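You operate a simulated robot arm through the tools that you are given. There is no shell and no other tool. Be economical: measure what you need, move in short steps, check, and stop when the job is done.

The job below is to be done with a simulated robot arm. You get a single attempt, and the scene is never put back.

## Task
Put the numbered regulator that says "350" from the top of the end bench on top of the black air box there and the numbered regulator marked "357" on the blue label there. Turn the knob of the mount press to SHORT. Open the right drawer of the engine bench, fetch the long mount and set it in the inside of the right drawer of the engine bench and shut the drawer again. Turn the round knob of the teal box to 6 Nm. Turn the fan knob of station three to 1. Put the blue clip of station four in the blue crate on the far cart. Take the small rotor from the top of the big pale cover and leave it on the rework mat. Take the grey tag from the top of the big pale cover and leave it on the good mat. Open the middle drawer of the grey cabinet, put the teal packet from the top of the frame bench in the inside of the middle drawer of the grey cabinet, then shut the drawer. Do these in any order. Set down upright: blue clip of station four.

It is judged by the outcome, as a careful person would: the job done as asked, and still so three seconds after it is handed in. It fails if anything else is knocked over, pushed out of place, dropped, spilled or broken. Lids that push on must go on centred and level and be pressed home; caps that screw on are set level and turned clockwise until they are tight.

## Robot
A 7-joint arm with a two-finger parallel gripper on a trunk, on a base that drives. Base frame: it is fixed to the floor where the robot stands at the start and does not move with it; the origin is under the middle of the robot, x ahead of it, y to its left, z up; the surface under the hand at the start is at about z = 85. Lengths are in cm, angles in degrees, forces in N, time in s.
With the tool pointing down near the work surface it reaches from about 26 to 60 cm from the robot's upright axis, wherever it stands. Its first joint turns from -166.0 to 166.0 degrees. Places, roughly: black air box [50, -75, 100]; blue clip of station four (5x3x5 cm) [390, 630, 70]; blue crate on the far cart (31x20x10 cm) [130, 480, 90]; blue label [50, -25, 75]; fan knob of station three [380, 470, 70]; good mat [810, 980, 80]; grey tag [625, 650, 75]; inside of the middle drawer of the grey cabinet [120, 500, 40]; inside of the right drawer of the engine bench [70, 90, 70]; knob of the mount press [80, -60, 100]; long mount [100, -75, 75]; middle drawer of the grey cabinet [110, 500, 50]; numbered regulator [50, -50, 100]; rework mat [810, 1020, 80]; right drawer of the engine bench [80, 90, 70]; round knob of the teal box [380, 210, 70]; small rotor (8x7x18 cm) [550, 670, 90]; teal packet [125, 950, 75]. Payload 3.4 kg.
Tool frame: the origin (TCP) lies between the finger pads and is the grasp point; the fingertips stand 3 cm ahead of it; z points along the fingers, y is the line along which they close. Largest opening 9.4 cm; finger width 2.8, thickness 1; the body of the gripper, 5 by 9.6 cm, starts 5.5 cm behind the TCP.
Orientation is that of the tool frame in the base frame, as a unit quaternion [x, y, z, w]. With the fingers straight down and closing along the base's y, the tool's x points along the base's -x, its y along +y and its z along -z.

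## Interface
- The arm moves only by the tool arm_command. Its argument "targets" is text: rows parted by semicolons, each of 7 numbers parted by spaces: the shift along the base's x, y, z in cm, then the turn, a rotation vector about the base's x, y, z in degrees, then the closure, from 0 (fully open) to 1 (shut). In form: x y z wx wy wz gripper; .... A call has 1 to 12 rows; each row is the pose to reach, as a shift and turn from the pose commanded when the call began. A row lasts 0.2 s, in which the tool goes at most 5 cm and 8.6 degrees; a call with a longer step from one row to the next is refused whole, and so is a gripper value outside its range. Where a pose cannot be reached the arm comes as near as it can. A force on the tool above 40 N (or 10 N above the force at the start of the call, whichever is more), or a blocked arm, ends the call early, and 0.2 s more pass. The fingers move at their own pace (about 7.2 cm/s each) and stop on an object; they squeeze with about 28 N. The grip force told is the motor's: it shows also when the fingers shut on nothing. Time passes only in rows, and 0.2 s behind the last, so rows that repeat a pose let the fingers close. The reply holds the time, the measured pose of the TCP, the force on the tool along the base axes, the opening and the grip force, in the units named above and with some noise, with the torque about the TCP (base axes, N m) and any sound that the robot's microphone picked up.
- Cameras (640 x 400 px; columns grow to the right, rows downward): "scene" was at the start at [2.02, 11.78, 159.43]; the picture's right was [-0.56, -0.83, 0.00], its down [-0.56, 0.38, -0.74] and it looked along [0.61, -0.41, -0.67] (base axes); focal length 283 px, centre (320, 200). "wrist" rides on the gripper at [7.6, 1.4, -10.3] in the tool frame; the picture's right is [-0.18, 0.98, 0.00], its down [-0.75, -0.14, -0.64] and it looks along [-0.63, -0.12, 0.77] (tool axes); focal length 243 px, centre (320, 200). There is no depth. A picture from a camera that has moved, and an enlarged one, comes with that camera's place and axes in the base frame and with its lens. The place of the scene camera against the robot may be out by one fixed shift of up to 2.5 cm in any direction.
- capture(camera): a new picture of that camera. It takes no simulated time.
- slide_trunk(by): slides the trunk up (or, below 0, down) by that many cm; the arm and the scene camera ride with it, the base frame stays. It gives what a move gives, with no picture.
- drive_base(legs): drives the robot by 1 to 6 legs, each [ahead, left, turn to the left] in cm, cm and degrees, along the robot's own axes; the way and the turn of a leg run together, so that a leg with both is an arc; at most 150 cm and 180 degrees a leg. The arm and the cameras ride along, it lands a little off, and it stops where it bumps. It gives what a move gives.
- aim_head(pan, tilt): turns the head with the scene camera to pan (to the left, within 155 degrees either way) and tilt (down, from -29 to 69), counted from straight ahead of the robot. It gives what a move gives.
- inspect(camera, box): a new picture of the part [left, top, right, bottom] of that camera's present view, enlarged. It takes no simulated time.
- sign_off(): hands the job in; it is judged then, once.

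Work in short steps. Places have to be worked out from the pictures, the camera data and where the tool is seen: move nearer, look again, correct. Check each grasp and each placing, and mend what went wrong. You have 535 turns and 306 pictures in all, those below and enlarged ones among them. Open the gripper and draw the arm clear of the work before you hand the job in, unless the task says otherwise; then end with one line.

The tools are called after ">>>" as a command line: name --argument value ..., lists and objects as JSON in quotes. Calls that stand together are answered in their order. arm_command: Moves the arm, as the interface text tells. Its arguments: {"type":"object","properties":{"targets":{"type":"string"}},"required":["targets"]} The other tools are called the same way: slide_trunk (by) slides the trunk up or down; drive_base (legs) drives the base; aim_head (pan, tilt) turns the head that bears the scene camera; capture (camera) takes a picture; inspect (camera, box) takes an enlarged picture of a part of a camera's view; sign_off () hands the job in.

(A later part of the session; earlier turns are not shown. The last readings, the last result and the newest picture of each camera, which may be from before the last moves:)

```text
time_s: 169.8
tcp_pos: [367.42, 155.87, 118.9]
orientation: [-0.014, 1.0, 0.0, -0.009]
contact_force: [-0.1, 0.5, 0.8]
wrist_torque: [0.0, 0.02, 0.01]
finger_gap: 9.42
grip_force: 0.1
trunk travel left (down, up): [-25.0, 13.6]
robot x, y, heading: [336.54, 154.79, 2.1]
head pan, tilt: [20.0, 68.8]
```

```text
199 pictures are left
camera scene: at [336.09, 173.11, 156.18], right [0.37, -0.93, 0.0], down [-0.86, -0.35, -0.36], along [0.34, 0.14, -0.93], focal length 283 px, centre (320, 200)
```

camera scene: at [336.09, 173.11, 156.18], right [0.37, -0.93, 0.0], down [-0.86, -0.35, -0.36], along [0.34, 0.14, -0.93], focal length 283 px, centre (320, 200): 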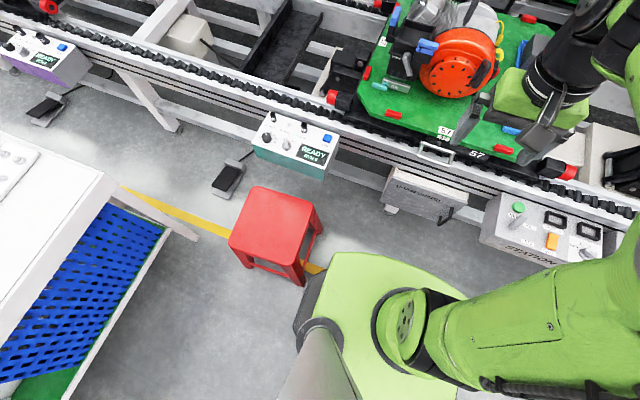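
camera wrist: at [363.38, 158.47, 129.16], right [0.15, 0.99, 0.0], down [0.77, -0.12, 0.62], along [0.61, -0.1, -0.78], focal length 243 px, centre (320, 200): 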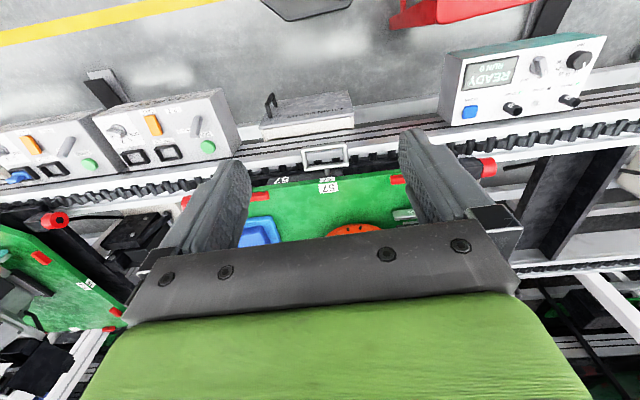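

The stool's foot limits the base. I'll reach over with a tilted tool (about 35–40°), symmetric about the radial direction, instead. First swing the arm toward the box at height for a close look.

>>> arm_command --targets "0 4 0 0 0 6 0; 0 8.5 -1 0 0 12 0; 0 13 -3 0 0 18 0; 0 17.5 -5 0 0 24 0; 0 22 -7 0 0 30 0; 0 26.5 -9 0 0 36 0; 0 31 -11 0 0 42 0; 0 34 -13 0 0 48 0; 0 34 -14 0 0 52 0"

>>> capture --camera "wrist"

```text
time_s: 171.8
tcp_pos: [367.19, 189.9, 104.8]
orientation: [-0.453, 0.892, -0.003, -0.009]
contact_force: [-0.5, 0.1, 0.1]
wrist_torque: [-0.01, 0.02, 0.01]
finger_gap: 9.41
grip_force: 0.1
trunk travel left (down, up): [-25.0, 13.6]
robot x, y, heading: [336.68, 154.73, 1.9]
head pan, tilt: [20.0, 68.8]
```

```text
198 pictures are left
camera wrist: at [361.65, 184.83, 115.22], right [-0.68, 0.73, 0.0], down [0.57, 0.53, 0.63], along [0.46, 0.43, -0.78], focal length 243 px, centre (320, 200)
```

wrist: 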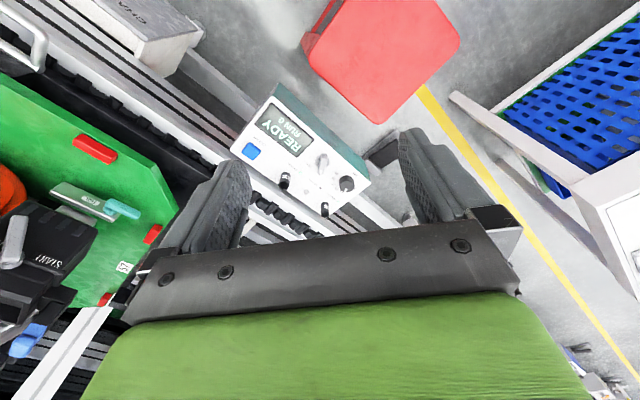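

>>> inspect --camera "wrist" --box '[230, 110, 390, 220]'

```text
3.64 times, centred on (310, 165) of wrist
camera zoom: at [361.65, 184.83, 115.22], right [-0.68, 0.73, 0.0], down [0.57, 0.53, 0.63], along [0.46, 0.43, -0.78], focal length 882 px, centre (356, 327)
```

zoom: 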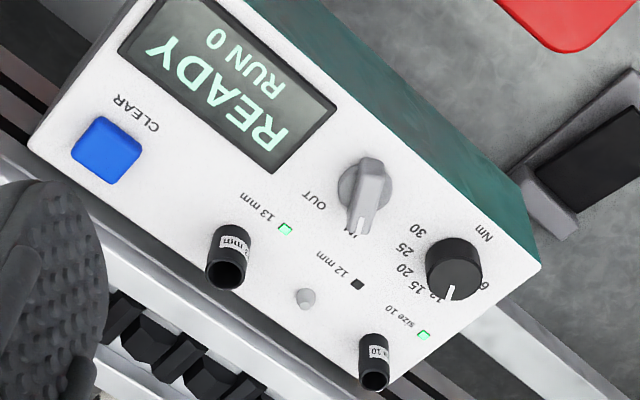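

Knob top ≈[380.2,210.2,72], pointer at 12 (≈28° from +x); "6" is at ≈90°, so +60° about z. Set yaw to h≈21° then tilt 40°.

>>> arm_command --targets "0 0 -1 0 0 -8 0.2; 0 0 -2 0 0 -16 0.47; 0 0 -3 0 0 -24 0.47; 0 0 -3 0 0 -32 0.47; 0 0 -3 0 0 -33 0.47"

>>> arm_command --targets "0 0 0 2.87 -7.47 0 0.47; 0 0 0 5.73 -14.9 0 0.47; 0 0 0 8.6 -22.4 0 0.47; 0 0 0 11.5 -29.9 0 0.47; 0 0 0 14.33 -37.35 0 0.47; 0 0 0 14.33 -37.35 0 0.47"

>>> arm_command --targets "2 3 0 0 0 0 0.47; 4 6 0 0 0 0 0.47; 6 9 0 0 0 0 0.47; 8 12 0 0 0 0 0.47; 10 15 0 0 0 0 0.47; 11.6 18.5 -2 0 0 0 0.47; 11.6 19.8 -5 0 0 0 0.47"

>>> capture --camera "wrist"

```text
time_s: 172.9
tcp_pos: [367.23, 189.93, 101.84]
orientation: [-0.179, 0.984, 0.0, -0.01]
contact_force: [-0.2, 0.7, 0.3]
wrist_torque: [-0.01, 0.03, 0.0]
finger_gap: 4.97
grip_force: 0.0
trunk travel left (down, up): [-25.0, 13.6]
robot x, y, heading: [336.74, 154.57, 2.0]
head pan, tilt: [20.0, 68.8]
```

```text
time_s: 174.3
tcp_pos: [367.32, 189.98, 101.95]
orientation: [-0.169, 0.927, 0.062, 0.328]
contact_force: [-1.7, 0.3, 0.0]
wrist_torque: [-0.01, 0.0, -0.03]
finger_gap: 4.94
grip_force: 0.0
trunk travel left (down, up): [-25.0, 13.6]
robot x, y, heading: [336.2, 154.85, 2.0]
head pan, tilt: [20.0, 68.8]
```

```text
time_s: 175.9
tcp_pos: [378.86, 209.72, 96.82]
orientation: [-0.171, 0.927, 0.061, 0.327]
contact_force: [-0.3, 0.5, 0.1]
wrist_torque: [-0.02, -0.03, -0.01]
finger_gap: 4.95
grip_force: 0.0
trunk travel left (down, up): [-25.0, 13.6]
robot x, y, heading: [336.51, 154.79, 1.7]
head pan, tilt: [20.0, 68.8]
```

```text
196 pictures are left
camera wrist: at [366.83, 206.79, 100.1], right [-0.22, 0.97, 0.12], down [0.22, -0.07, 0.97], along [0.95, 0.24, -0.2], focal length 243 px, centre (320, 200)
```

wrist: 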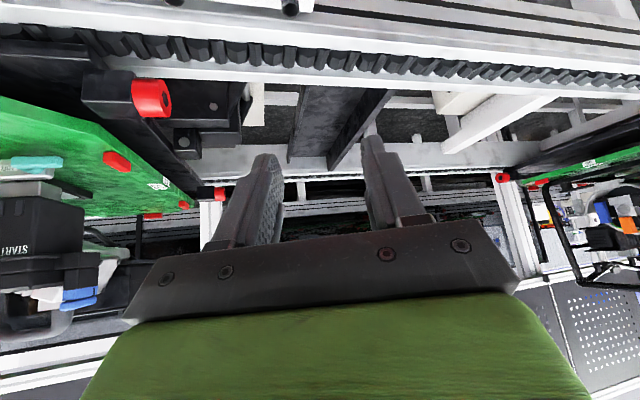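

Reached. Descend toward the knob, stopping just above, and check with the scene camera.

>>> arm_command --targets "0 0 -4.5 0 0 0 0.47; 0 0 -9 0 0 0 0.47; 0 0 -13.5 0 0 0 0.47; 0 0 -18 0 0 0 0.47; 0 0 -19.5 0 0 0 0.47; 0 0 -19.5 0 0 0 0.47"

>>> capture --camera "wrist"

>>> inspect --camera "scene" --box '[220, 80, 380, 200]'

```text
time_s: 177.3
tcp_pos: [377.45, 207.71, 78.57]
orientation: [-0.171, 0.927, 0.063, 0.327]
contact_force: [-0.3, -0.4, -0.7]
wrist_torque: [0.0, 0.03, 0.0]
finger_gap: 5.01
grip_force: 0.1
out of reach, approached as far as the arm can: row 3, 4, 5, 6
trunk travel left (down, up): [-25.0, 13.6]
robot x, y, heading: [335.98, 154.57, 1.9]
head pan, tilt: [20.0, 68.8]
```

```text
195 pictures are left
camera wrist: at [365.32, 204.75, 81.84], right [-0.22, 0.97, 0.12], down [0.22, -0.07, 0.97], along [0.95, 0.24, -0.2], focal length 243 px, centre (320, 200)
```

wrist: 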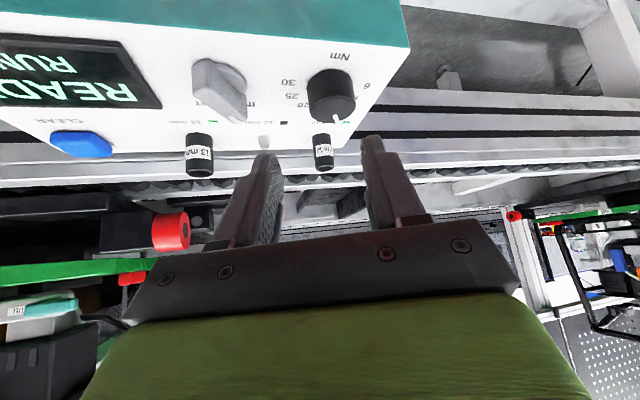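

```text
3.33 times, centred on (300, 140) of scene
camera zoom: at [336.12, 173.13, 156.17], right [0.37, -0.93, 0.0], down [-0.86, -0.35, -0.36], along [0.34, 0.14, -0.93], focal length 944 px, centre (387, 400)
```

zoom: 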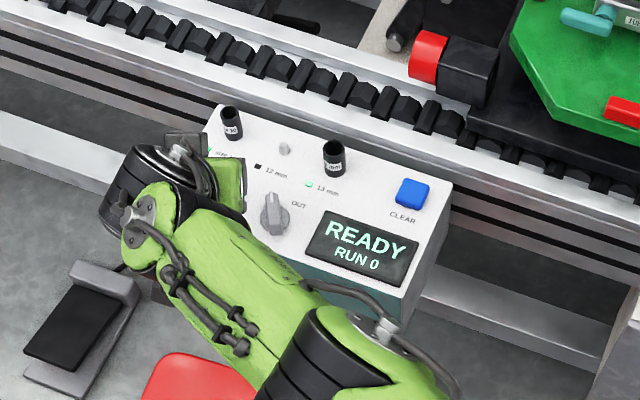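

Just short of reach. Lower the trunk 12 cm to improve it (raising the arm first by the same).

>>> arm_command --targets "0 0 4.5 0 0 0 0.47; 0 0 9 0 0 0 0.47; 0 0 13.5 0 0 0 0.47"

>>> slide_trunk --by -12

>>> arm_command --targets "0.8 1 -0.5 0 0 0 0.47; 1.4 2 -1 0 0 0 0.47; 1.4 2 -3 0 0 0 0.47; 1.4 2 -3 0 0 0 0.47"

```text
time_s: 178.2
tcp_pos: [377.63, 207.74, 92.57]
orientation: [-0.171, 0.928, 0.062, 0.326]
contact_force: [0.1, -0.3, -0.5]
wrist_torque: [-0.03, -0.02, -0.01]
finger_gap: 4.96
grip_force: 0.0
trunk travel left (down, up): [-25.0, 13.6]
robot x, y, heading: [335.89, 155.06, 2.0]
head pan, tilt: [20.0, 68.8]
```

```text
time_s: 179.7
tcp_pos: [377.46, 207.93, 80.55]
orientation: [-0.17, 0.928, 0.062, 0.326]
contact_force: [0.8, 0.7, -0.2]
wrist_torque: [0.01, -0.03, -0.04]
finger_gap: 4.98
grip_force: 0.1
trunk travel left (down, up): [-13.0, 25.6]
robot x, y, heading: [336.44, 154.7, 2.0]
head pan, tilt: [20.0, 68.8]
```

```text
time_s: 180.7
tcp_pos: [378.97, 209.76, 77.44]
orientation: [-0.17, 0.928, 0.063, 0.326]
contact_force: [-0.2, 0.4, 0.6]
wrist_torque: [0.0, -0.02, 0.02]
finger_gap: 4.98
grip_force: 0.0
trunk travel left (down, up): [-13.0, 25.6]
robot x, y, heading: [336.13, 154.68, 1.7]
head pan, tilt: [20.0, 68.8]
```

In place. Look, then descend onto the knob.

>>> capture --camera "wrist"

>>> arm_command --targets "0 0.1 -1.5 0 0 0 0.47; 0 0.1 -2.8 0 0 0 0.47; 0 0.1 -3.6 0 0 0 0.47; 0 0.1 -3.6 0 0 0 0.47"

>>> capture --camera "wrist"

```text
193 pictures are left
camera wrist: at [366.81, 206.77, 80.74], right [-0.22, 0.97, 0.12], down [0.22, -0.07, 0.97], along [0.95, 0.24, -0.2], focal length 243 px, centre (320, 200)
```

wrist: 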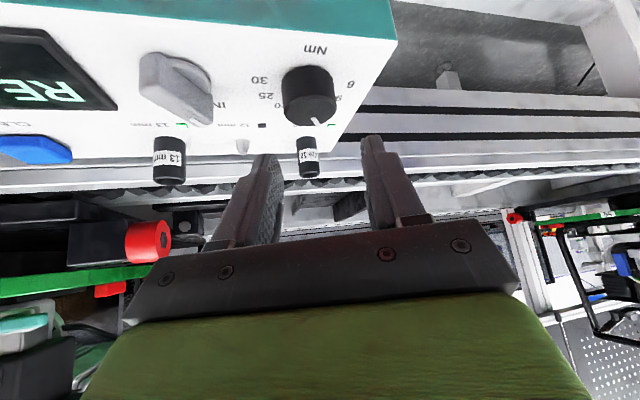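

```text
time_s: 181.7
tcp_pos: [378.35, 209.2, 73.98]
orientation: [-0.169, 0.928, 0.062, 0.327]
contact_force: [0.0, -0.9, 0.8]
wrist_torque: [0.0, 0.01, -0.02]
finger_gap: 4.97
grip_force: 0.2
out of reach, approached as far as the arm can: row 1, 2, 3, 4
trunk travel left (down, up): [-13.0, 25.6]
robot x, y, heading: [336.07, 154.6, 1.7]
head pan, tilt: [20.0, 68.8]
```

```text
192 pictures are left
camera wrist: at [366.13, 206.21, 77.26], right [-0.21, 0.97, 0.12], down [0.22, -0.07, 0.97], along [0.95, 0.24, -0.2], focal length 243 px, centre (320, 200)
```

wrist: 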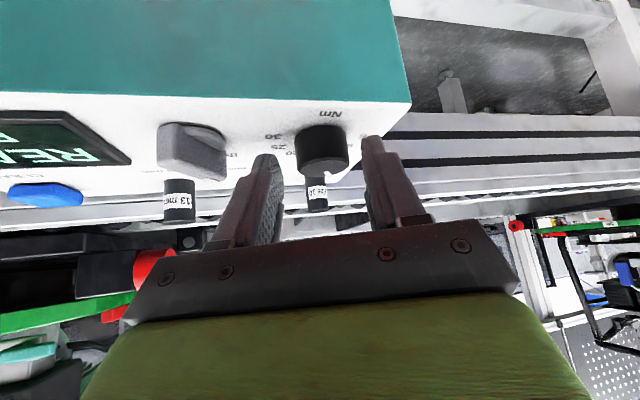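

Aligned laterally but ~1 cm out of reach. Lower the trunk another 10 cm and nudge the base 1.5 cm.

>>> arm_command --targets "0 0 4.5 0 0 0 0.47; 0 0 9 0 0 0 0.47; 0 0 12 0 0 0 0.47"

>>> slide_trunk --by -10

>>> drive_base --legs '[[1.5, 0, 0]]'

```text
time_s: 182.4
tcp_pos: [378.41, 209.04, 86.03]
orientation: [-0.17, 0.928, 0.062, 0.326]
contact_force: [0.2, -0.3, -0.3]
wrist_torque: [0.02, 0.01, -0.02]
finger_gap: 4.96
grip_force: 0.1
trunk travel left (down, up): [-13.0, 25.6]
robot x, y, heading: [336.19, 154.51, 2.1]
head pan, tilt: [20.0, 68.8]
```

```text
time_s: 183.8
tcp_pos: [378.45, 208.84, 75.82]
orientation: [-0.17, 0.928, 0.062, 0.327]
contact_force: [0.4, 0.3, 0.8]
wrist_torque: [0.01, -0.01, -0.04]
finger_gap: 4.98
grip_force: 0.1
trunk travel left (down, up): [-3.0, 35.6]
robot x, y, heading: [336.27, 155.08, 1.9]
head pan, tilt: [20.0, 68.8]
```

```text
time_s: 184.6
tcp_pos: [379.99, 209.02, 75.9]
orientation: [-0.17, 0.928, 0.062, 0.327]
contact_force: [-0.4, 1.0, -0.8]
wrist_torque: [0.01, -0.01, 0.0]
finger_gap: 4.99
grip_force: 0.0
trunk travel left (down, up): [-3.0, 35.6]
robot x, y, heading: [337.51, 154.88, 2.1]
head pan, tilt: [20.0, 68.8]
```

>>> arm_command --targets "-1 0.8 0.3 0 0 0 0.47; -1 0.8 -1 0 0 0 0.47; -1 0.8 -2.3 0 0 0 0.47; -1 0.8 -2.3 0 0 0 0.47"

>>> capture --camera "wrist"

```text
time_s: 185.6
tcp_pos: [378.97, 209.8, 73.55]
orientation: [-0.169, 0.927, 0.062, 0.328]
contact_force: [0.1, 0.4, 0.5]
wrist_torque: [0.0, -0.01, 0.01]
finger_gap: 4.99
grip_force: 0.1
trunk travel left (down, up): [-3.0, 35.6]
robot x, y, heading: [337.93, 155.19, 2.1]
head pan, tilt: [20.0, 68.8]
```

```text
191 pictures are left
camera wrist: at [366.92, 206.86, 76.82], right [-0.22, 0.97, 0.12], down [0.22, -0.07, 0.97], along [0.95, 0.24, -0.2], focal length 243 px, centre (320, 200)
```

wrist: 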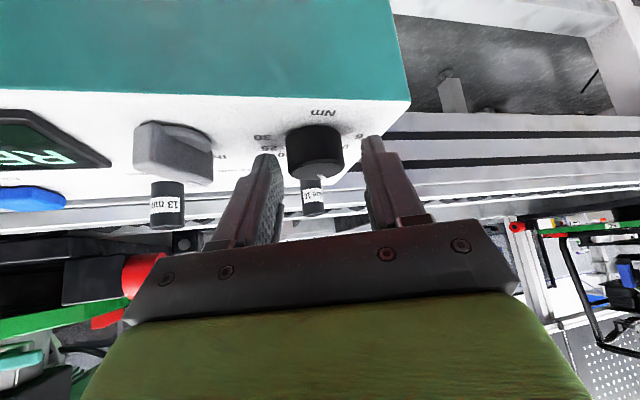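

Close on the knob.

>>> arm_command --targets "0 0 0 0 0 0 0.7; 0 0 0 0 0 0 1; 0 0 0 0 0 0 1; 0 0 0 0 0 0 1"

>>> capture --camera "wrist"

```text
time_s: 186.6
tcp_pos: [379.2, 209.68, 73.57]
orientation: [-0.169, 0.928, 0.06, 0.326]
contact_force: [4.1, -9.9, -2.6]
wrist_torque: [-0.28, -0.47, -0.17]
finger_gap: 3.32
grip_force: 44.9
trunk travel left (down, up): [-3.0, 35.6]
robot x, y, heading: [337.84, 155.12, 1.9]
head pan, tilt: [20.0, 68.8]
```

```text
190 pictures are left
camera wrist: at [367.03, 206.73, 76.82], right [-0.21, 0.97, 0.12], down [0.22, -0.07, 0.97], along [0.95, 0.23, -0.2], focal length 243 px, centre (320, 200)
```

wrist: 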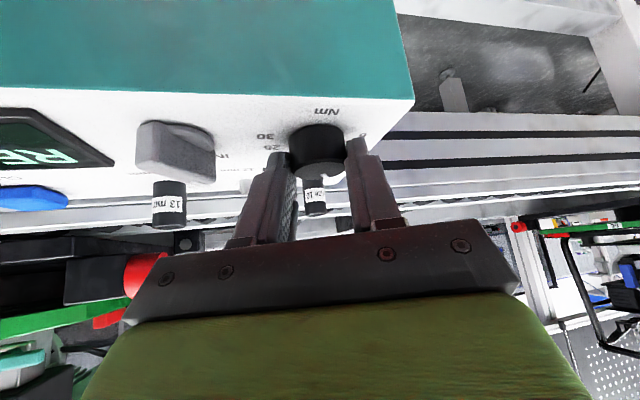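

Gripped (3.3 cm). Turn +60° about the knob's vertical axis, carrying the TCP on its small circle.

>>> arm_command --targets "0.09 -0.29 0 0 0 8 1; 0.2 -0.46 0 0 0 16 1; 0.34 -0.62 0 0 0 24 1; 0.5 -0.76 0 0 0 32 1; 0.67 -0.87 0 0 0 40 1; 0.86 -0.96 0 0 0 48 1; 1.06 -1.02 0 0 0 56 1; 1.17 -1.04 0 0 0 60 1; 1.17 -1.04 0 0 0 60 1"

>>> capture --camera "wrist"

```text
time_s: 188.6
tcp_pos: [380.06, 208.81, 73.53]
orientation: [-0.612, 0.717, 0.219, 0.251]
contact_force: [-1.3, 1.6, -1.9]
wrist_torque: [-0.12, 0.3, -0.99]
finger_gap: 3.29
grip_force: 44.6
trunk travel left (down, up): [-3.0, 35.6]
robot x, y, heading: [337.84, 154.84, 1.9]
head pan, tilt: [20.0, 68.8]
```

```text
189 pictures are left
camera wrist: at [376.68, 197.03, 76.85], right [-0.95, 0.3, 0.12], down [0.17, 0.16, 0.97], along [0.27, 0.94, -0.2], focal length 243 px, centre (320, 200)
```

wrist: 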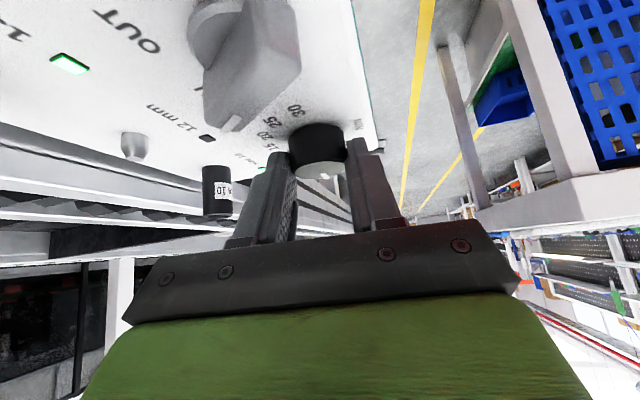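

Release, rise and check the pointer.

>>> arm_command --targets "0 0 0 0 0 0 0.7; 0 0 0 0 0 0 0.45; 0 0 0 0 0 0 0.45; 0 0 3 0 0 0 0.45; 0 0 7 0 0 0 0.45; 0 0 11 0 0 0 0.45"

>>> inspect --camera "wrist" --box '[240, 0, 400, 100]'

>>> inspect --camera "scene" --box '[220, 80, 380, 200]'

```text
time_s: 189.9
tcp_pos: [380.25, 208.76, 84.46]
orientation: [-0.61, 0.719, 0.217, 0.253]
contact_force: [-0.5, 0.5, 0.2]
wrist_torque: [0.05, -0.02, 0.0]
finger_gap: 5.17
grip_force: 0.0
trunk travel left (down, up): [-3.0, 35.6]
robot x, y, heading: [337.47, 155.07, 1.8]
head pan, tilt: [20.0, 68.8]
```

```text
4.00 times, centred on (320, 50) of wrist
camera zoom: at [376.87, 197.01, 87.75], right [-0.95, 0.3, 0.12], down [0.17, 0.16, 0.97], along [0.27, 0.94, -0.2], focal length 970 px, centre (320, 800)
```

zoom: 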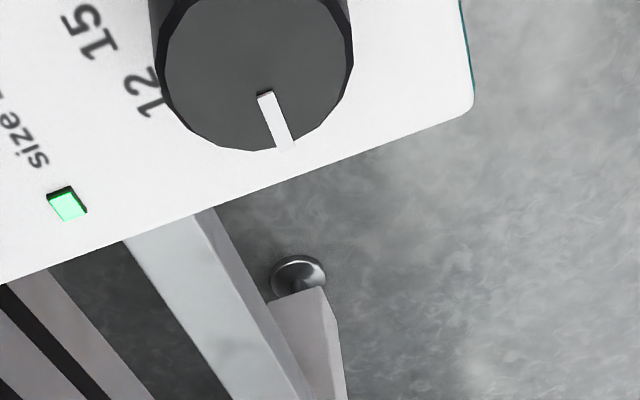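

```text
3.33 times, centred on (300, 140) of scene
camera zoom: at [337.57, 173.16, 134.16], right [0.37, -0.93, 0.0], down [-0.86, -0.35, -0.36], along [0.34, 0.14, -0.93], focal length 944 px, centre (387, 400)
```

zoom: 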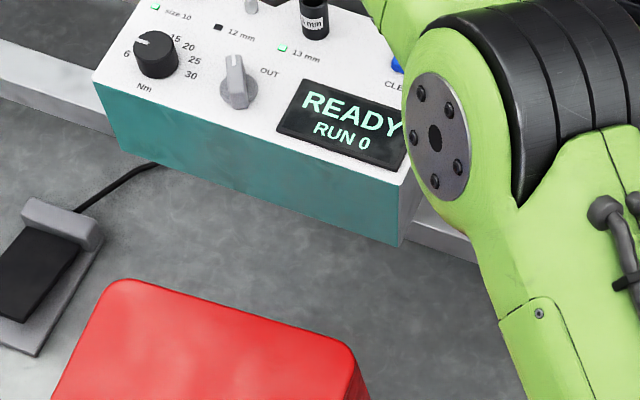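

>>> inspect --camera "scene" --box '[240, 80, 290, 115]'

```text
11.43 times, centred on (265, 98) of scene
camera zoom: at [337.57, 173.16, 134.16], right [0.37, -0.93, 0.0], down [-0.86, -0.35, -0.36], along [0.34, 0.14, -0.93], focal length 3238 px, centre (949, 1371)
```

zoom: 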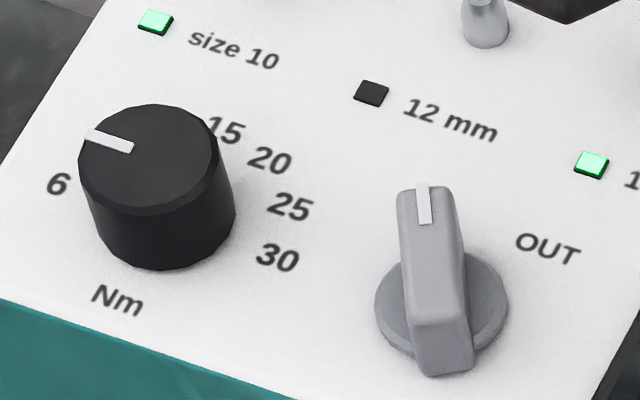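

Pointer is on 6. Rise, untilt and restore the arm and trunk.

>>> arm_command --targets "0 0 4 0 0 0 0.45; 0 -2 8 -7.7 1.2 0 0.45; 0 -5 11 -15.4 2.4 0 0.45; 0 -8 14 -23.1 3.6 0 0.45; 0 -11 17 -30.8 4.9 0 0.3; 0 -14 20 -38.5 6.1 0 0; -2 -17 23 -38.5 6.1 0 0; -4 -20 26 -38.5 6.1 0 0"

>>> arm_command --targets "0 -3 1 0 0 -8 0; 0 -6 2 0 0 -16 0; 0 -9 3 0 0 -24 0; -1 -12 4 0 0 -32 0; -2 -15 4 0 0 -40 0; -3 -18 4 0 0 -48 0; -4 -21 4 0 0 -56 0; -5 -24 4 0 0 -64 0; -6 -27 4 0 0 -72 0; -7 -30 4 0 0 -80 0; -8 -33 4 0 0 -81 0"

>>> drive_base --legs '[[-20, 0, -1.9], [0, -10, 0], [-75, 0, 0]]'

>>> slide_trunk --by 22

```text
time_s: 191.8
tcp_pos: [374.16, 186.16, 105.51]
orientation: [-0.647, 0.762, 0.0, -0.002]
contact_force: [-0.6, -0.4, -0.1]
wrist_torque: [-0.03, 0.02, 0.04]
finger_gap: 9.4
grip_force: 0.2
out of reach, approached as far as the arm can: row 2, 3, 4, 5, 6, 7, 8
trunk travel left (down, up): [-3.0, 35.6]
robot x, y, heading: [337.83, 154.79, 1.8]
head pan, tilt: [20.0, 68.8]
```

```text
time_s: 194.2
tcp_pos: [366.46, 153.34, 109.55]
orientation: [0.003, 1.0, 0.001, -0.001]
contact_force: [-0.4, 0.1, -0.3]
wrist_torque: [0.0, 0.03, 0.03]
finger_gap: 9.4
grip_force: 0.1
trunk travel left (down, up): [-3.0, 35.6]
robot x, y, heading: [337.84, 155.14, 1.8]
head pan, tilt: [20.0, 68.8]
```

```text
time_s: 200.1
tcp_pos: [272.04, 142.06, 109.48]
orientation: [0.017, 1.0, 0.0, 0.0]
contact_force: [-0.1, 0.4, -1.4]
wrist_torque: [-0.04, -0.01, -0.02]
finger_gap: 9.39
grip_force: 0.0
trunk travel left (down, up): [-3.0, 35.6]
robot x, y, heading: [243.25, 144.46, 0.4]
head pan, tilt: [20.0, 68.8]
```

```text
time_s: 202.5
tcp_pos: [271.88, 142.02, 131.56]
orientation: [0.017, 1.0, 0.001, -0.001]
contact_force: [0.5, -0.1, -0.1]
wrist_torque: [0.03, -0.02, 0.02]
finger_gap: 9.41
grip_force: 0.1
trunk travel left (down, up): [-25.0, 13.6]
robot x, y, heading: [243.24, 144.14, 0.4]
head pan, tilt: [20.0, 68.8]
```

Look ahead toward station three to plan the route.

>>> aim_head --pan 75 --tilt 30

>>> capture --camera "scene"

>>> aim_head --pan 110 --tilt 30

>>> capture --camera "scene"

```text
time_s: 203.7
tcp_pos: [272.08, 142.08, 131.43]
orientation: [0.017, 1.0, 0.001, -0.001]
contact_force: [-0.1, 0.1, -0.2]
wrist_torque: [-0.01, 0.01, 0.0]
finger_gap: 9.4
grip_force: 0.1
trunk travel left (down, up): [-25.0, 13.6]
robot x, y, heading: [243.73, 144.7, 0.3]
head pan, tilt: [75.0, 30.0]
```

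```text
185 pictures are left
camera scene: at [240.75, 169.6, 161.32], right [0.97, -0.26, 0.0], down [-0.13, -0.48, -0.87], along [0.22, 0.84, -0.5], focal length 283 px, centre (320, 200)
```

scene: 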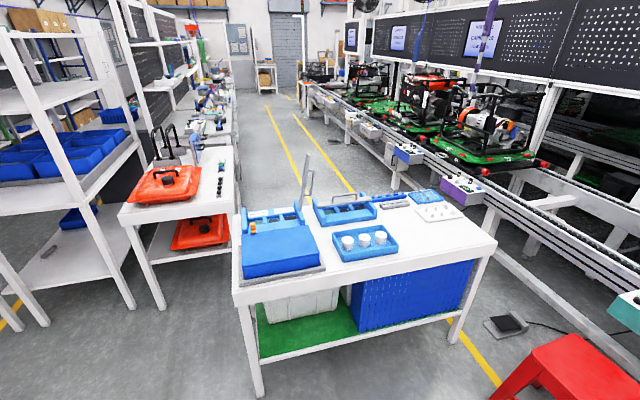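

```text
time_s: 204.7
tcp_pos: [271.92, 142.13, 131.43]
orientation: [0.018, 1.0, 0.001, -0.001]
contact_force: [0.0, 0.3, 0.2]
wrist_torque: [0.01, 0.0, -0.01]
finger_gap: 9.4
grip_force: 0.1
trunk travel left (down, up): [-25.0, 13.6]
robot x, y, heading: [243.17, 144.36, 0.4]
head pan, tilt: [110.0, 30.0]
```

```text
184 pictures are left
camera scene: at [235.31, 169.35, 161.32], right [0.94, 0.34, 0.0], down [0.17, -0.47, -0.87], along [-0.3, 0.81, -0.5], focal length 283 px, centre (320, 200)
```

scene: 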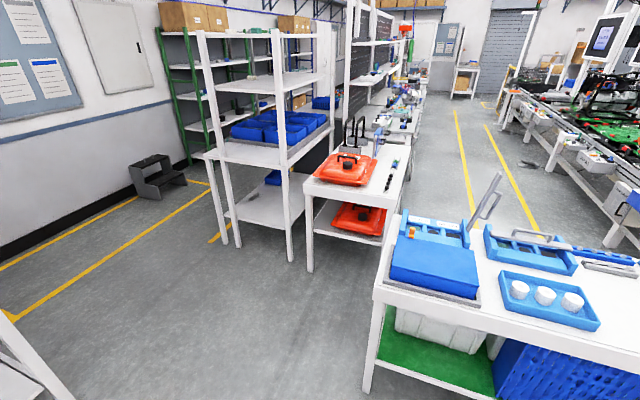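

Direct passages are too narrow. The aisle near the wall (x≈30) leads along +y; drive there around the engine bench's end, then face +y.

>>> drive_base --legs '[[-60, 78, 0], [-33, 38, 0], [-118, 0, 0], [0, 0, 90]]'

>>> aim_head --pan -15 --tilt 22

>>> capture --camera "scene"

```text
time_s: 221.7
tcp_pos: [35.0, 286.24, 131.46]
orientation: [-0.698, 0.716, 0.0, -0.001]
contact_force: [-0.9, -0.2, 0.2]
wrist_torque: [-0.01, 0.01, 0.02]
finger_gap: 9.41
grip_force: 0.0
trunk travel left (down, up): [-25.0, 13.6]
robot x, y, heading: [32.64, 257.43, 90.7]
head pan, tilt: [110.0, 30.0]
```

```text
time_s: 223.8
tcp_pos: [35.01, 286.04, 131.54]
orientation: [-0.698, 0.716, 0.0, -0.001]
contact_force: [-0.5, -0.2, 0.5]
wrist_torque: [0.03, -0.01, 0.02]
finger_gap: 9.4
grip_force: 0.0
trunk travel left (down, up): [-25.0, 13.6]
robot x, y, heading: [32.59, 257.2, 90.4]
head pan, tilt: [-15.0, 22.0]
```

```text
183 pictures are left
camera scene: at [21.1, 261.63, 162.6], right [0.97, -0.25, 0.0], down [-0.09, -0.36, -0.93], along [0.23, 0.9, -0.37], focal length 283 px, centre (320, 200)
```

scene: 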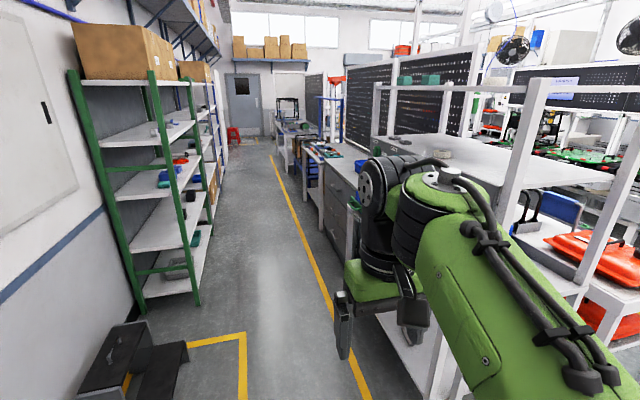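

Aisle is open. Drive ahead toward the grey cabinet.

>>> drive_base --legs '[[130, 6, -0.5]]'

>>> aim_head --pan -35 --tilt 35

>>> capture --camera "scene"

```text
time_s: 230.3
tcp_pos: [28.95, 415.47, 131.55]
orientation: [-0.692, 0.722, 0.0, -0.002]
contact_force: [-0.5, 1.2, 1.1]
wrist_torque: [0.01, -0.01, 0.04]
finger_gap: 9.41
grip_force: 0.2
trunk travel left (down, up): [-25.0, 13.6]
robot x, y, heading: [26.52, 387.01, 89.7]
head pan, tilt: [-15.0, 22.0]
```

```text
time_s: 231.1
tcp_pos: [29.06, 415.39, 131.42]
orientation: [-0.693, 0.721, 0.0, -0.001]
contact_force: [0.1, 0.2, 0.6]
wrist_torque: [-0.01, 0.02, 0.01]
finger_gap: 9.41
grip_force: 0.1
trunk travel left (down, up): [-25.0, 13.6]
robot x, y, heading: [26.28, 387.0, 89.7]
head pan, tilt: [-35.0, 35.0]
```

```text
182 pictures are left
camera scene: at [17.41, 389.39, 160.55], right [0.82, -0.58, 0.0], down [-0.33, -0.47, -0.82], along [0.47, 0.67, -0.57], focal length 283 px, centre (320, 200)
```

scene: 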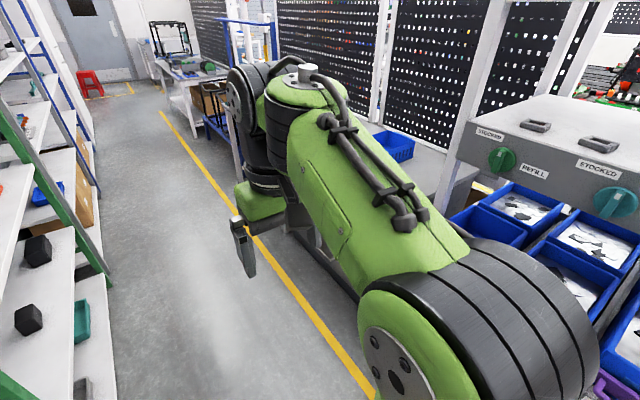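

>>> drive_base --legs '[[100, 0, 0], [0, 0, -90]]'

>>> aim_head --pan 10 --tilt 40

>>> capture --camera "scene"

>>> capture --camera "wrist"

```text
time_s: 240.1
tcp_pos: [55.84, 484.44, 131.42]
orientation: [0.014, 1.0, 0.001, 0.0]
contact_force: [-0.2, 0.5, 0.7]
wrist_torque: [-0.02, 0.03, 0.01]
finger_gap: 9.4
grip_force: 0.0
trunk travel left (down, up): [-25.0, 13.6]
robot x, y, heading: [27.02, 486.65, 0.6]
head pan, tilt: [-35.0, 35.0]
```

```text
time_s: 241.2
tcp_pos: [55.94, 484.68, 131.48]
orientation: [0.013, 1.0, 0.001, -0.001]
contact_force: [-0.7, 0.3, 0.1]
wrist_torque: [0.02, -0.01, -0.01]
finger_gap: 9.39
grip_force: 0.0
trunk travel left (down, up): [-25.0, 13.6]
robot x, y, heading: [27.33, 486.6, 0.6]
head pan, tilt: [10.0, 40.0]
```

```text
181 pictures are left
camera scene: at [30.58, 504.62, 159.79], right [0.19, -0.98, 0.0], down [-0.63, -0.12, -0.77], along [0.75, 0.14, -0.64], focal length 283 px, centre (320, 200)
```

scene: 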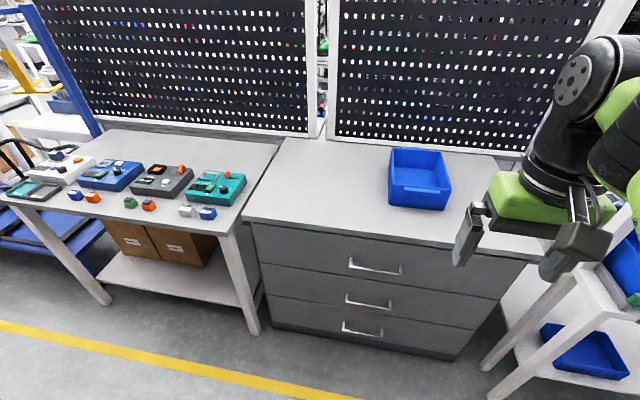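

```text
180 pictures are left
camera wrist: at [48.31, 486.3, 141.81], right [0.21, 0.98, 0.0], down [0.75, -0.16, 0.64], along [0.63, -0.13, -0.77], focal length 243 px, centre (320, 200)
```

wrist: 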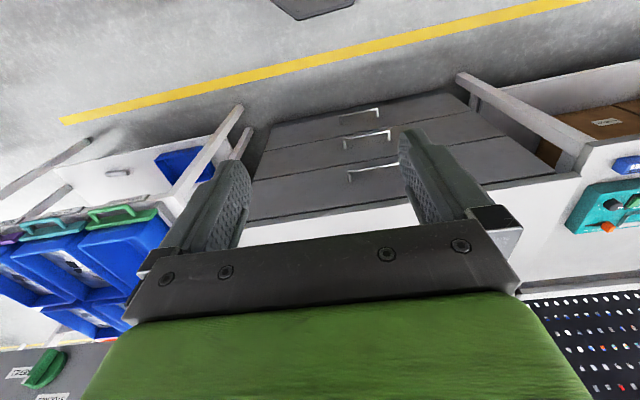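

The grey cabinet's middle handle is at about [96,496,51], and the crate stands on its top. I drive closer, lower the trunk, and set up the same tilted grip to open the middle drawer now.

>>> drive_base --legs '[[18, 8, -0.6]]'

>>> slide_trunk --by -25

>>> arm_command --targets "0 0 0 0 0 -8 0; 0 0 0 0 0 -16 0; 0 0 0 0 0 -24 0; 0 0 0 0 0 -32 0; 0 0 -2 0 0 -40 0.3; 0 0 -4 0 0 -48 0.6; 0 0 -6 0 0 -56 0.68; 0 0 -8 0 0 -64 0.68; 0 0 -10 0 0 -72 0.68; 0 0 -12 0 0 -80 0.68; 0 0 -14 0 0 -88 0.68; 0 0 -16 0 0 -91 0.68"

>>> arm_command --targets "0 0 0 0 -8 0 0.68; 0 0 -2 0 -16 0 0.68; 0 0 -5 0 -24 0 0.68; 0 0 -8 0 -32 0 0.68; 0 0 -11 0 -40 0 0.68; 0 0 -14 0 -45 0 0.68"

>>> capture --camera "wrist"

>>> capture --camera "scene"

```text
time_s: 242.8
tcp_pos: [73.91, 492.18, 131.48]
orientation: [0.021, 1.0, 0.0, -0.002]
contact_force: [1.5, 0.3, 0.0]
wrist_torque: [-0.02, 0.06, 0.02]
finger_gap: 9.4
grip_force: 0.1
trunk travel left (down, up): [-25.0, 13.6]
robot x, y, heading: [44.99, 494.53, 0.0]
head pan, tilt: [10.0, 40.0]
```

```text
time_s: 245.3
tcp_pos: [73.78, 492.22, 106.57]
orientation: [0.019, 1.0, 0.001, -0.001]
contact_force: [0.2, 1.0, 0.3]
wrist_torque: [0.03, 0.01, 0.01]
finger_gap: 9.38
grip_force: 0.0
trunk travel left (down, up): [0.0, 38.6]
robot x, y, heading: [45.25, 494.51, -0.2]
head pan, tilt: [10.0, 40.0]
```

```text
time_s: 247.9
tcp_pos: [73.69, 492.23, 90.69]
orientation: [0.728, 0.686, 0.001, 0.0]
contact_force: [0.1, -1.0, 0.9]
wrist_torque: [-0.05, 0.0, -0.03]
finger_gap: 3.02
grip_force: 0.0
trunk travel left (down, up): [0.0, 38.6]
robot x, y, heading: [45.43, 494.53, 0.0]
head pan, tilt: [10.0, 40.0]
```

```text
time_s: 249.3
tcp_pos: [84.2, 490.62, 79.09]
orientation: [0.655, 0.664, 0.244, 0.266]
contact_force: [0.8, 2.9, 1.2]
wrist_torque: [-0.12, 0.13, -0.09]
finger_gap: 2.99
grip_force: 0.1
out of reach, approached as far as the arm can: row 4, 5, 6
trunk travel left (down, up): [0.0, 38.6]
robot x, y, heading: [45.01, 494.21, 0.2]
head pan, tilt: [10.0, 40.0]
```

```text
179 pictures are left
camera wrist: at [78.25, 498.71, 87.37], right [0.73, -0.16, 0.67], down [-0.54, -0.74, 0.4], along [0.43, -0.65, -0.62], focal length 243 px, centre (320, 200)
```

wrist: 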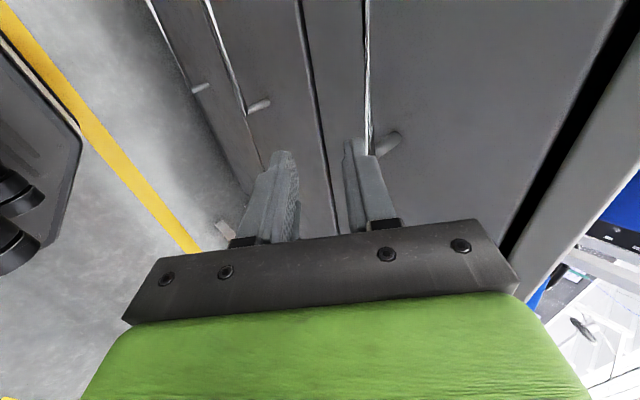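

```text
178 pictures are left
camera scene: at [48.92, 512.51, 134.9], right [0.17, -0.98, 0.0], down [-0.63, -0.11, -0.77], along [0.75, 0.13, -0.64], focal length 283 px, centre (320, 200)
```

scene: 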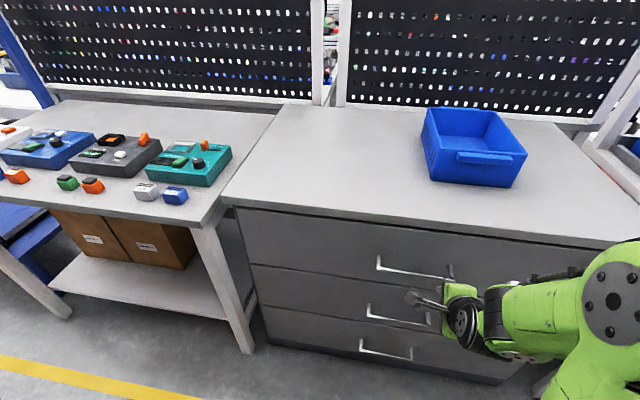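

Arm is set with tilt ~42°. Move down outside the handles to about (83,495,64) and look again.

>>> arm_command --targets "-0.5 1.5 -4 0 0 0 0.68; -1 3 -8 0 0 0 0.68; -1 4.5 -12 0 0 0 0.68; -1 5 -15 0 0 0 0.68; -1 5 -15 0 0 0 0.68"

>>> capture --camera "wrist"

>>> inspect --camera "scene" --box '[340, 230, 500, 370]'

```text
time_s: 250.5
tcp_pos: [84.85, 494.9, 67.09]
orientation: [0.671, 0.635, 0.28, 0.263]
contact_force: [0.7, 0.7, 0.2]
wrist_torque: [0.0, -0.03, -0.02]
finger_gap: 2.99
grip_force: 0.1
out of reach, approached as far as the arm can: row 1, 2, 3, 4, 5
trunk travel left (down, up): [0.0, 38.6]
robot x, y, heading: [44.86, 494.78, -0.0]
head pan, tilt: [10.0, 40.0]
```

```text
177 pictures are left
camera wrist: at [78.82, 502.59, 75.56], right [0.69, -0.24, 0.69], down [-0.58, -0.75, 0.32], along [0.44, -0.62, -0.65], focal length 243 px, centre (320, 200)
```

wrist: 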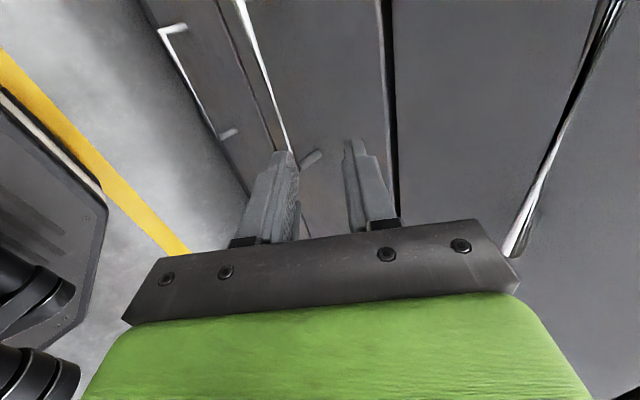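

```text
2.86 times, centred on (420, 300) of scene
camera zoom: at [48.7, 512.58, 134.9], right [0.17, -0.98, 0.0], down [-0.63, -0.11, -0.77], along [0.75, 0.13, -0.64], focal length 810 px, centre (34, -86)
```

zoom: 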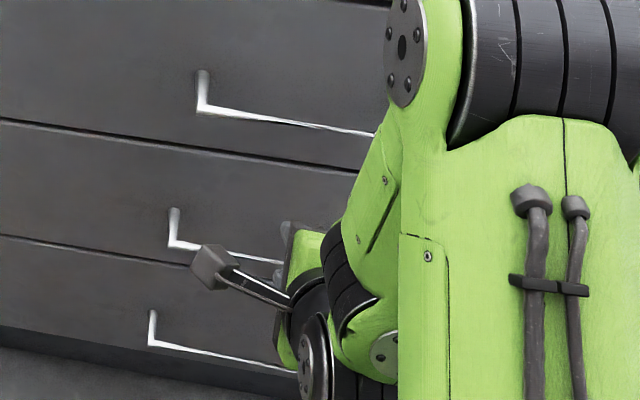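

The arm is cramped this close. Back the base 12 cm, which also clears the top handle.

>>> drive_base --legs '[[-12, 0, 0]]'

>>> arm_command --targets "3 0 0 0 0 0 0.68; 6 0 0 0 0 0 0.68; 8 0 -1 0 0 0 0.68"

>>> capture --camera "wrist"

```text
time_s: 251.8
tcp_pos: [72.77, 495.04, 66.92]
orientation: [0.671, 0.634, 0.279, 0.262]
contact_force: [0.5, 0.0, 0.4]
wrist_torque: [0.0, -0.05, -0.03]
finger_gap: 3.05
grip_force: 0.0
trunk travel left (down, up): [0.0, 38.6]
robot x, y, heading: [33.19, 494.14, 0.2]
head pan, tilt: [10.0, 40.0]
```

```text
time_s: 252.6
tcp_pos: [80.96, 494.86, 65.99]
orientation: [0.671, 0.635, 0.279, 0.262]
contact_force: [0.5, 0.4, -0.4]
wrist_torque: [0.03, 0.01, 0.01]
finger_gap: 3.02
grip_force: 0.1
trunk travel left (down, up): [0.0, 38.6]
robot x, y, heading: [32.69, 495.05, 0.0]
head pan, tilt: [10.0, 40.0]
```

```text
175 pictures are left
camera wrist: at [74.89, 502.54, 74.63], right [0.69, -0.24, 0.69], down [-0.58, -0.75, 0.32], along [0.44, -0.62, -0.65], focal length 243 px, centre (320, 200)
```

wrist: 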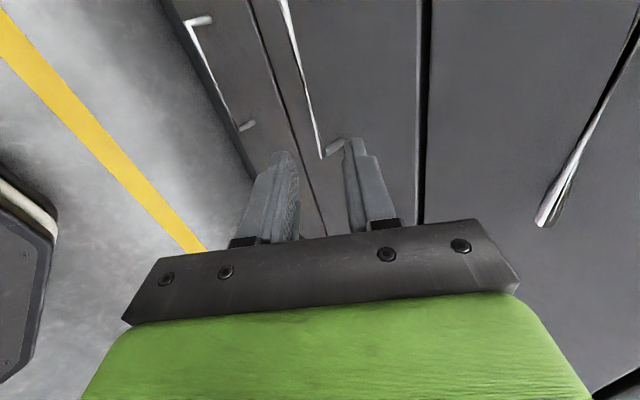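

Mid handle bar at x≈92.3, z≈52.4, y 488–505. Approach along the tool axis with yaw corrected, fingers at ~2.5 cm gap.

>>> arm_command --targets "2 0.3 -3 0 0 1 0.73; 4 0.6 -6 0 0 2 0.73; 6 0.9 -8.5 0 0 3 0.73; 7.8 1.1 -10 0 0 3 0.73; 7.8 1.1 -10 0 0 3 0.73"

>>> capture --camera "wrist"

```text
time_s: 253.8
tcp_pos: [88.51, 496.13, 55.87]
orientation: [0.654, 0.652, 0.286, 0.255]
contact_force: [0.8, -0.1, 0.0]
wrist_torque: [0.0, -0.05, 0.01]
finger_gap: 2.55
grip_force: 0.2
trunk travel left (down, up): [0.0, 38.6]
robot x, y, heading: [33.16, 494.33, 0.2]
head pan, tilt: [10.0, 40.0]
```

```text
174 pictures are left
camera wrist: at [82.08, 503.39, 64.53], right [0.7, -0.2, 0.69], down [-0.54, -0.78, 0.32], along [0.47, -0.6, -0.65], focal length 243 px, centre (320, 200)
```

wrist: 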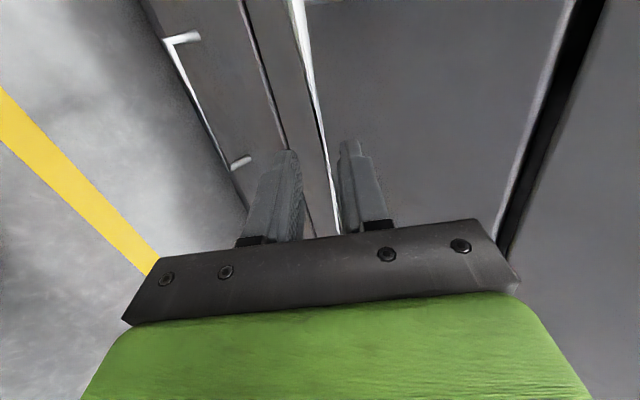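

Bar lies between the fingers; advance and close.

>>> arm_command --targets "1.2 0 -1.1 0 0 0 0.73; 2.2 0 -2 0 0 0 0.73; 3.1 0 -2.8 0 0 0 0.73; 3.1 0 -2.8 0 0 0 1; 3.1 0 -2.8 0 0 0 1; 3.1 0 -2.8 0 0 0 1"

>>> capture --camera "wrist"

```text
time_s: 255.2
tcp_pos: [91.39, 496.28, 53.07]
orientation: [0.654, 0.653, 0.284, 0.254]
contact_force: [-8.3, -0.3, -7.7]
wrist_torque: [-0.85, 0.3, 1.09]
finger_gap: 1.38
grip_force: 45.1
trunk travel left (down, up): [0.0, 38.6]
robot x, y, heading: [32.89, 494.91, 0.1]
head pan, tilt: [10.0, 40.0]
```

```text
173 pictures are left
camera wrist: at [85.04, 503.46, 61.71], right [0.7, -0.2, 0.68], down [-0.54, -0.78, 0.33], along [0.47, -0.6, -0.65], focal length 243 px, centre (320, 200)
```

wrist: 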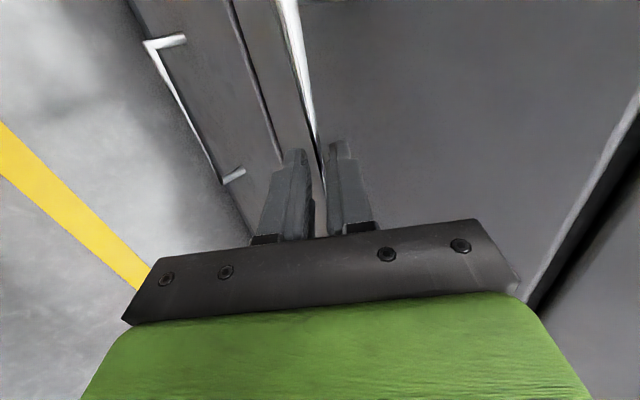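

Gripped the bar. Pull by driving the base back 17 cm.

>>> drive_base --legs '[[-17, 0, 0]]'

>>> capture --camera "scene"

```text
time_s: 256.6
tcp_pos: [74.36, 496.19, 53.17]
orientation: [0.654, 0.653, 0.285, 0.255]
contact_force: [-0.2, 1.0, -15.8]
wrist_torque: [-0.98, 0.26, 0.83]
finger_gap: 1.39
grip_force: 45.0
trunk travel left (down, up): [0.0, 38.6]
robot x, y, heading: [16.18, 494.57, -0.1]
head pan, tilt: [10.0, 40.0]
```

```text
172 pictures are left
camera scene: at [19.6, 512.61, 134.89], right [0.17, -0.98, 0.0], down [-0.63, -0.11, -0.77], along [0.75, 0.13, -0.64], focal length 283 px, centre (320, 200)
```

scene: 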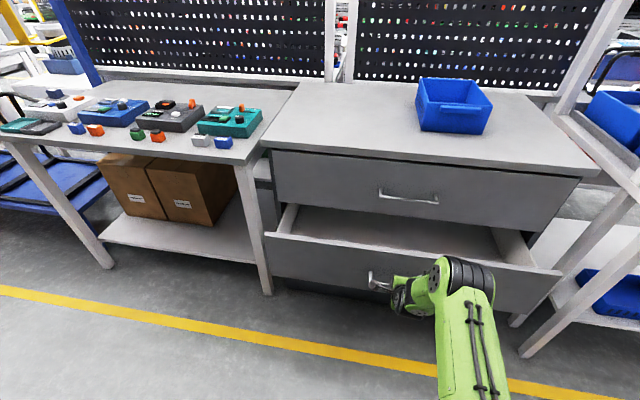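

Opened 17 cm; pull 9 cm more with the arm for room below the top handle.

>>> arm_command --targets "-2 0 0 0 0 0 1; -4 0 0 0 0 0 1; -6 0 0 0 0 0 1; -8 0 0 0 0 0 1; -9.5 0 0 0 0 0 1"

>>> capture --camera "scene"

```text
time_s: 257.8
tcp_pos: [64.73, 496.17, 53.1]
orientation: [0.654, 0.653, 0.284, 0.254]
contact_force: [-0.2, 4.0, -4.1]
wrist_torque: [-0.4, 0.15, 1.35]
finger_gap: 1.38
grip_force: 45.4
trunk travel left (down, up): [0.0, 38.6]
robot x, y, heading: [16.13, 494.85, 0.3]
head pan, tilt: [10.0, 40.0]
```

```text
171 pictures are left
camera scene: at [19.46, 512.6, 134.89], right [0.17, -0.98, 0.0], down [-0.63, -0.11, -0.77], along [0.75, 0.13, -0.64], focal length 283 px, centre (320, 200)
```

scene: 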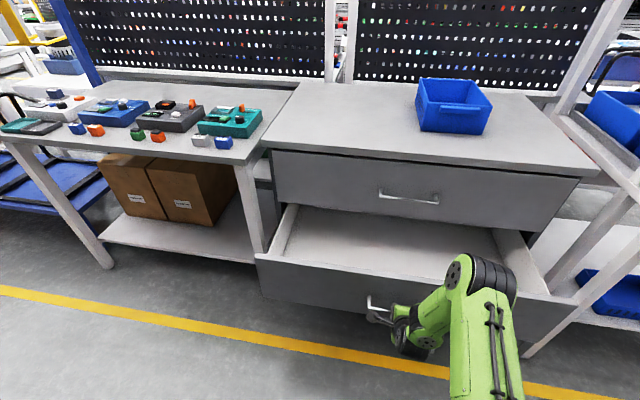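

Open wide enough. Release, back off, rise and untilt.

>>> arm_command --targets "0 0 0 0 0 0 0.8; 0 0 0 0 0 0 0.65; 0 0 0 0 0 0 0.65; -1.2 0 1.2 0 0 0 0.65; -2.5 0 2.5 0 0 0 0.65; -2.5 0 6 0 0 0 0.6; -2 0 10 0 8 0 0.5; -1 0 14 0 16 0 0.3; 0 0 18 0 24 0 0; 1 0 22 0 32 0 0; 1 0 26 0 40 0 0; 1 0 30 0 45 0 0"

>>> arm_command --targets "0 0 3 0 0 8 0; 0 0 6 0 0 16 0; 0 0 9 0 0 24 0; -1 0 12 0 0 32 0; -2 0 14 0 0 40 0; -3 0 14 0 0 48 0; -4 0 14 0 0 56 0; -5 0 14 0 0 64 0; -7 0 14 0 0 72 0; -9 0 14 0 0 80 0; -12 0 14 0 0 88 0; -14 0 14 0 0 90 0"

>>> capture --camera "scene"

```text
time_s: 260.4
tcp_pos: [65.81, 496.25, 83.22]
orientation: [0.713, 0.701, 0.014, -0.015]
contact_force: [-0.2, 1.5, 0.2]
wrist_torque: [0.01, -0.01, -0.01]
finger_gap: 9.39
grip_force: 0.0
trunk travel left (down, up): [0.0, 38.6]
robot x, y, heading: [15.8, 494.52, 0.1]
head pan, tilt: [10.0, 40.0]
```

```text
time_s: 263.0
tcp_pos: [51.76, 496.16, 97.2]
orientation: [0.009, 1.0, -0.001, -0.021]
contact_force: [-0.3, -0.1, 0.6]
wrist_torque: [-0.02, 0.01, -0.03]
finger_gap: 9.38
grip_force: 0.1
trunk travel left (down, up): [0.0, 38.6]
robot x, y, heading: [15.89, 494.61, 0.0]
head pan, tilt: [10.0, 40.0]
```

```text
170 pictures are left
camera scene: at [19.37, 512.58, 134.9], right [0.17, -0.98, 0.0], down [-0.63, -0.11, -0.77], along [0.75, 0.13, -0.64], focal length 283 px, centre (320, 200)
```

scene: 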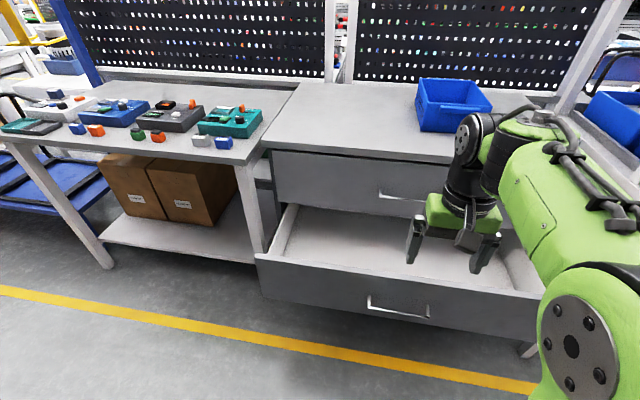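

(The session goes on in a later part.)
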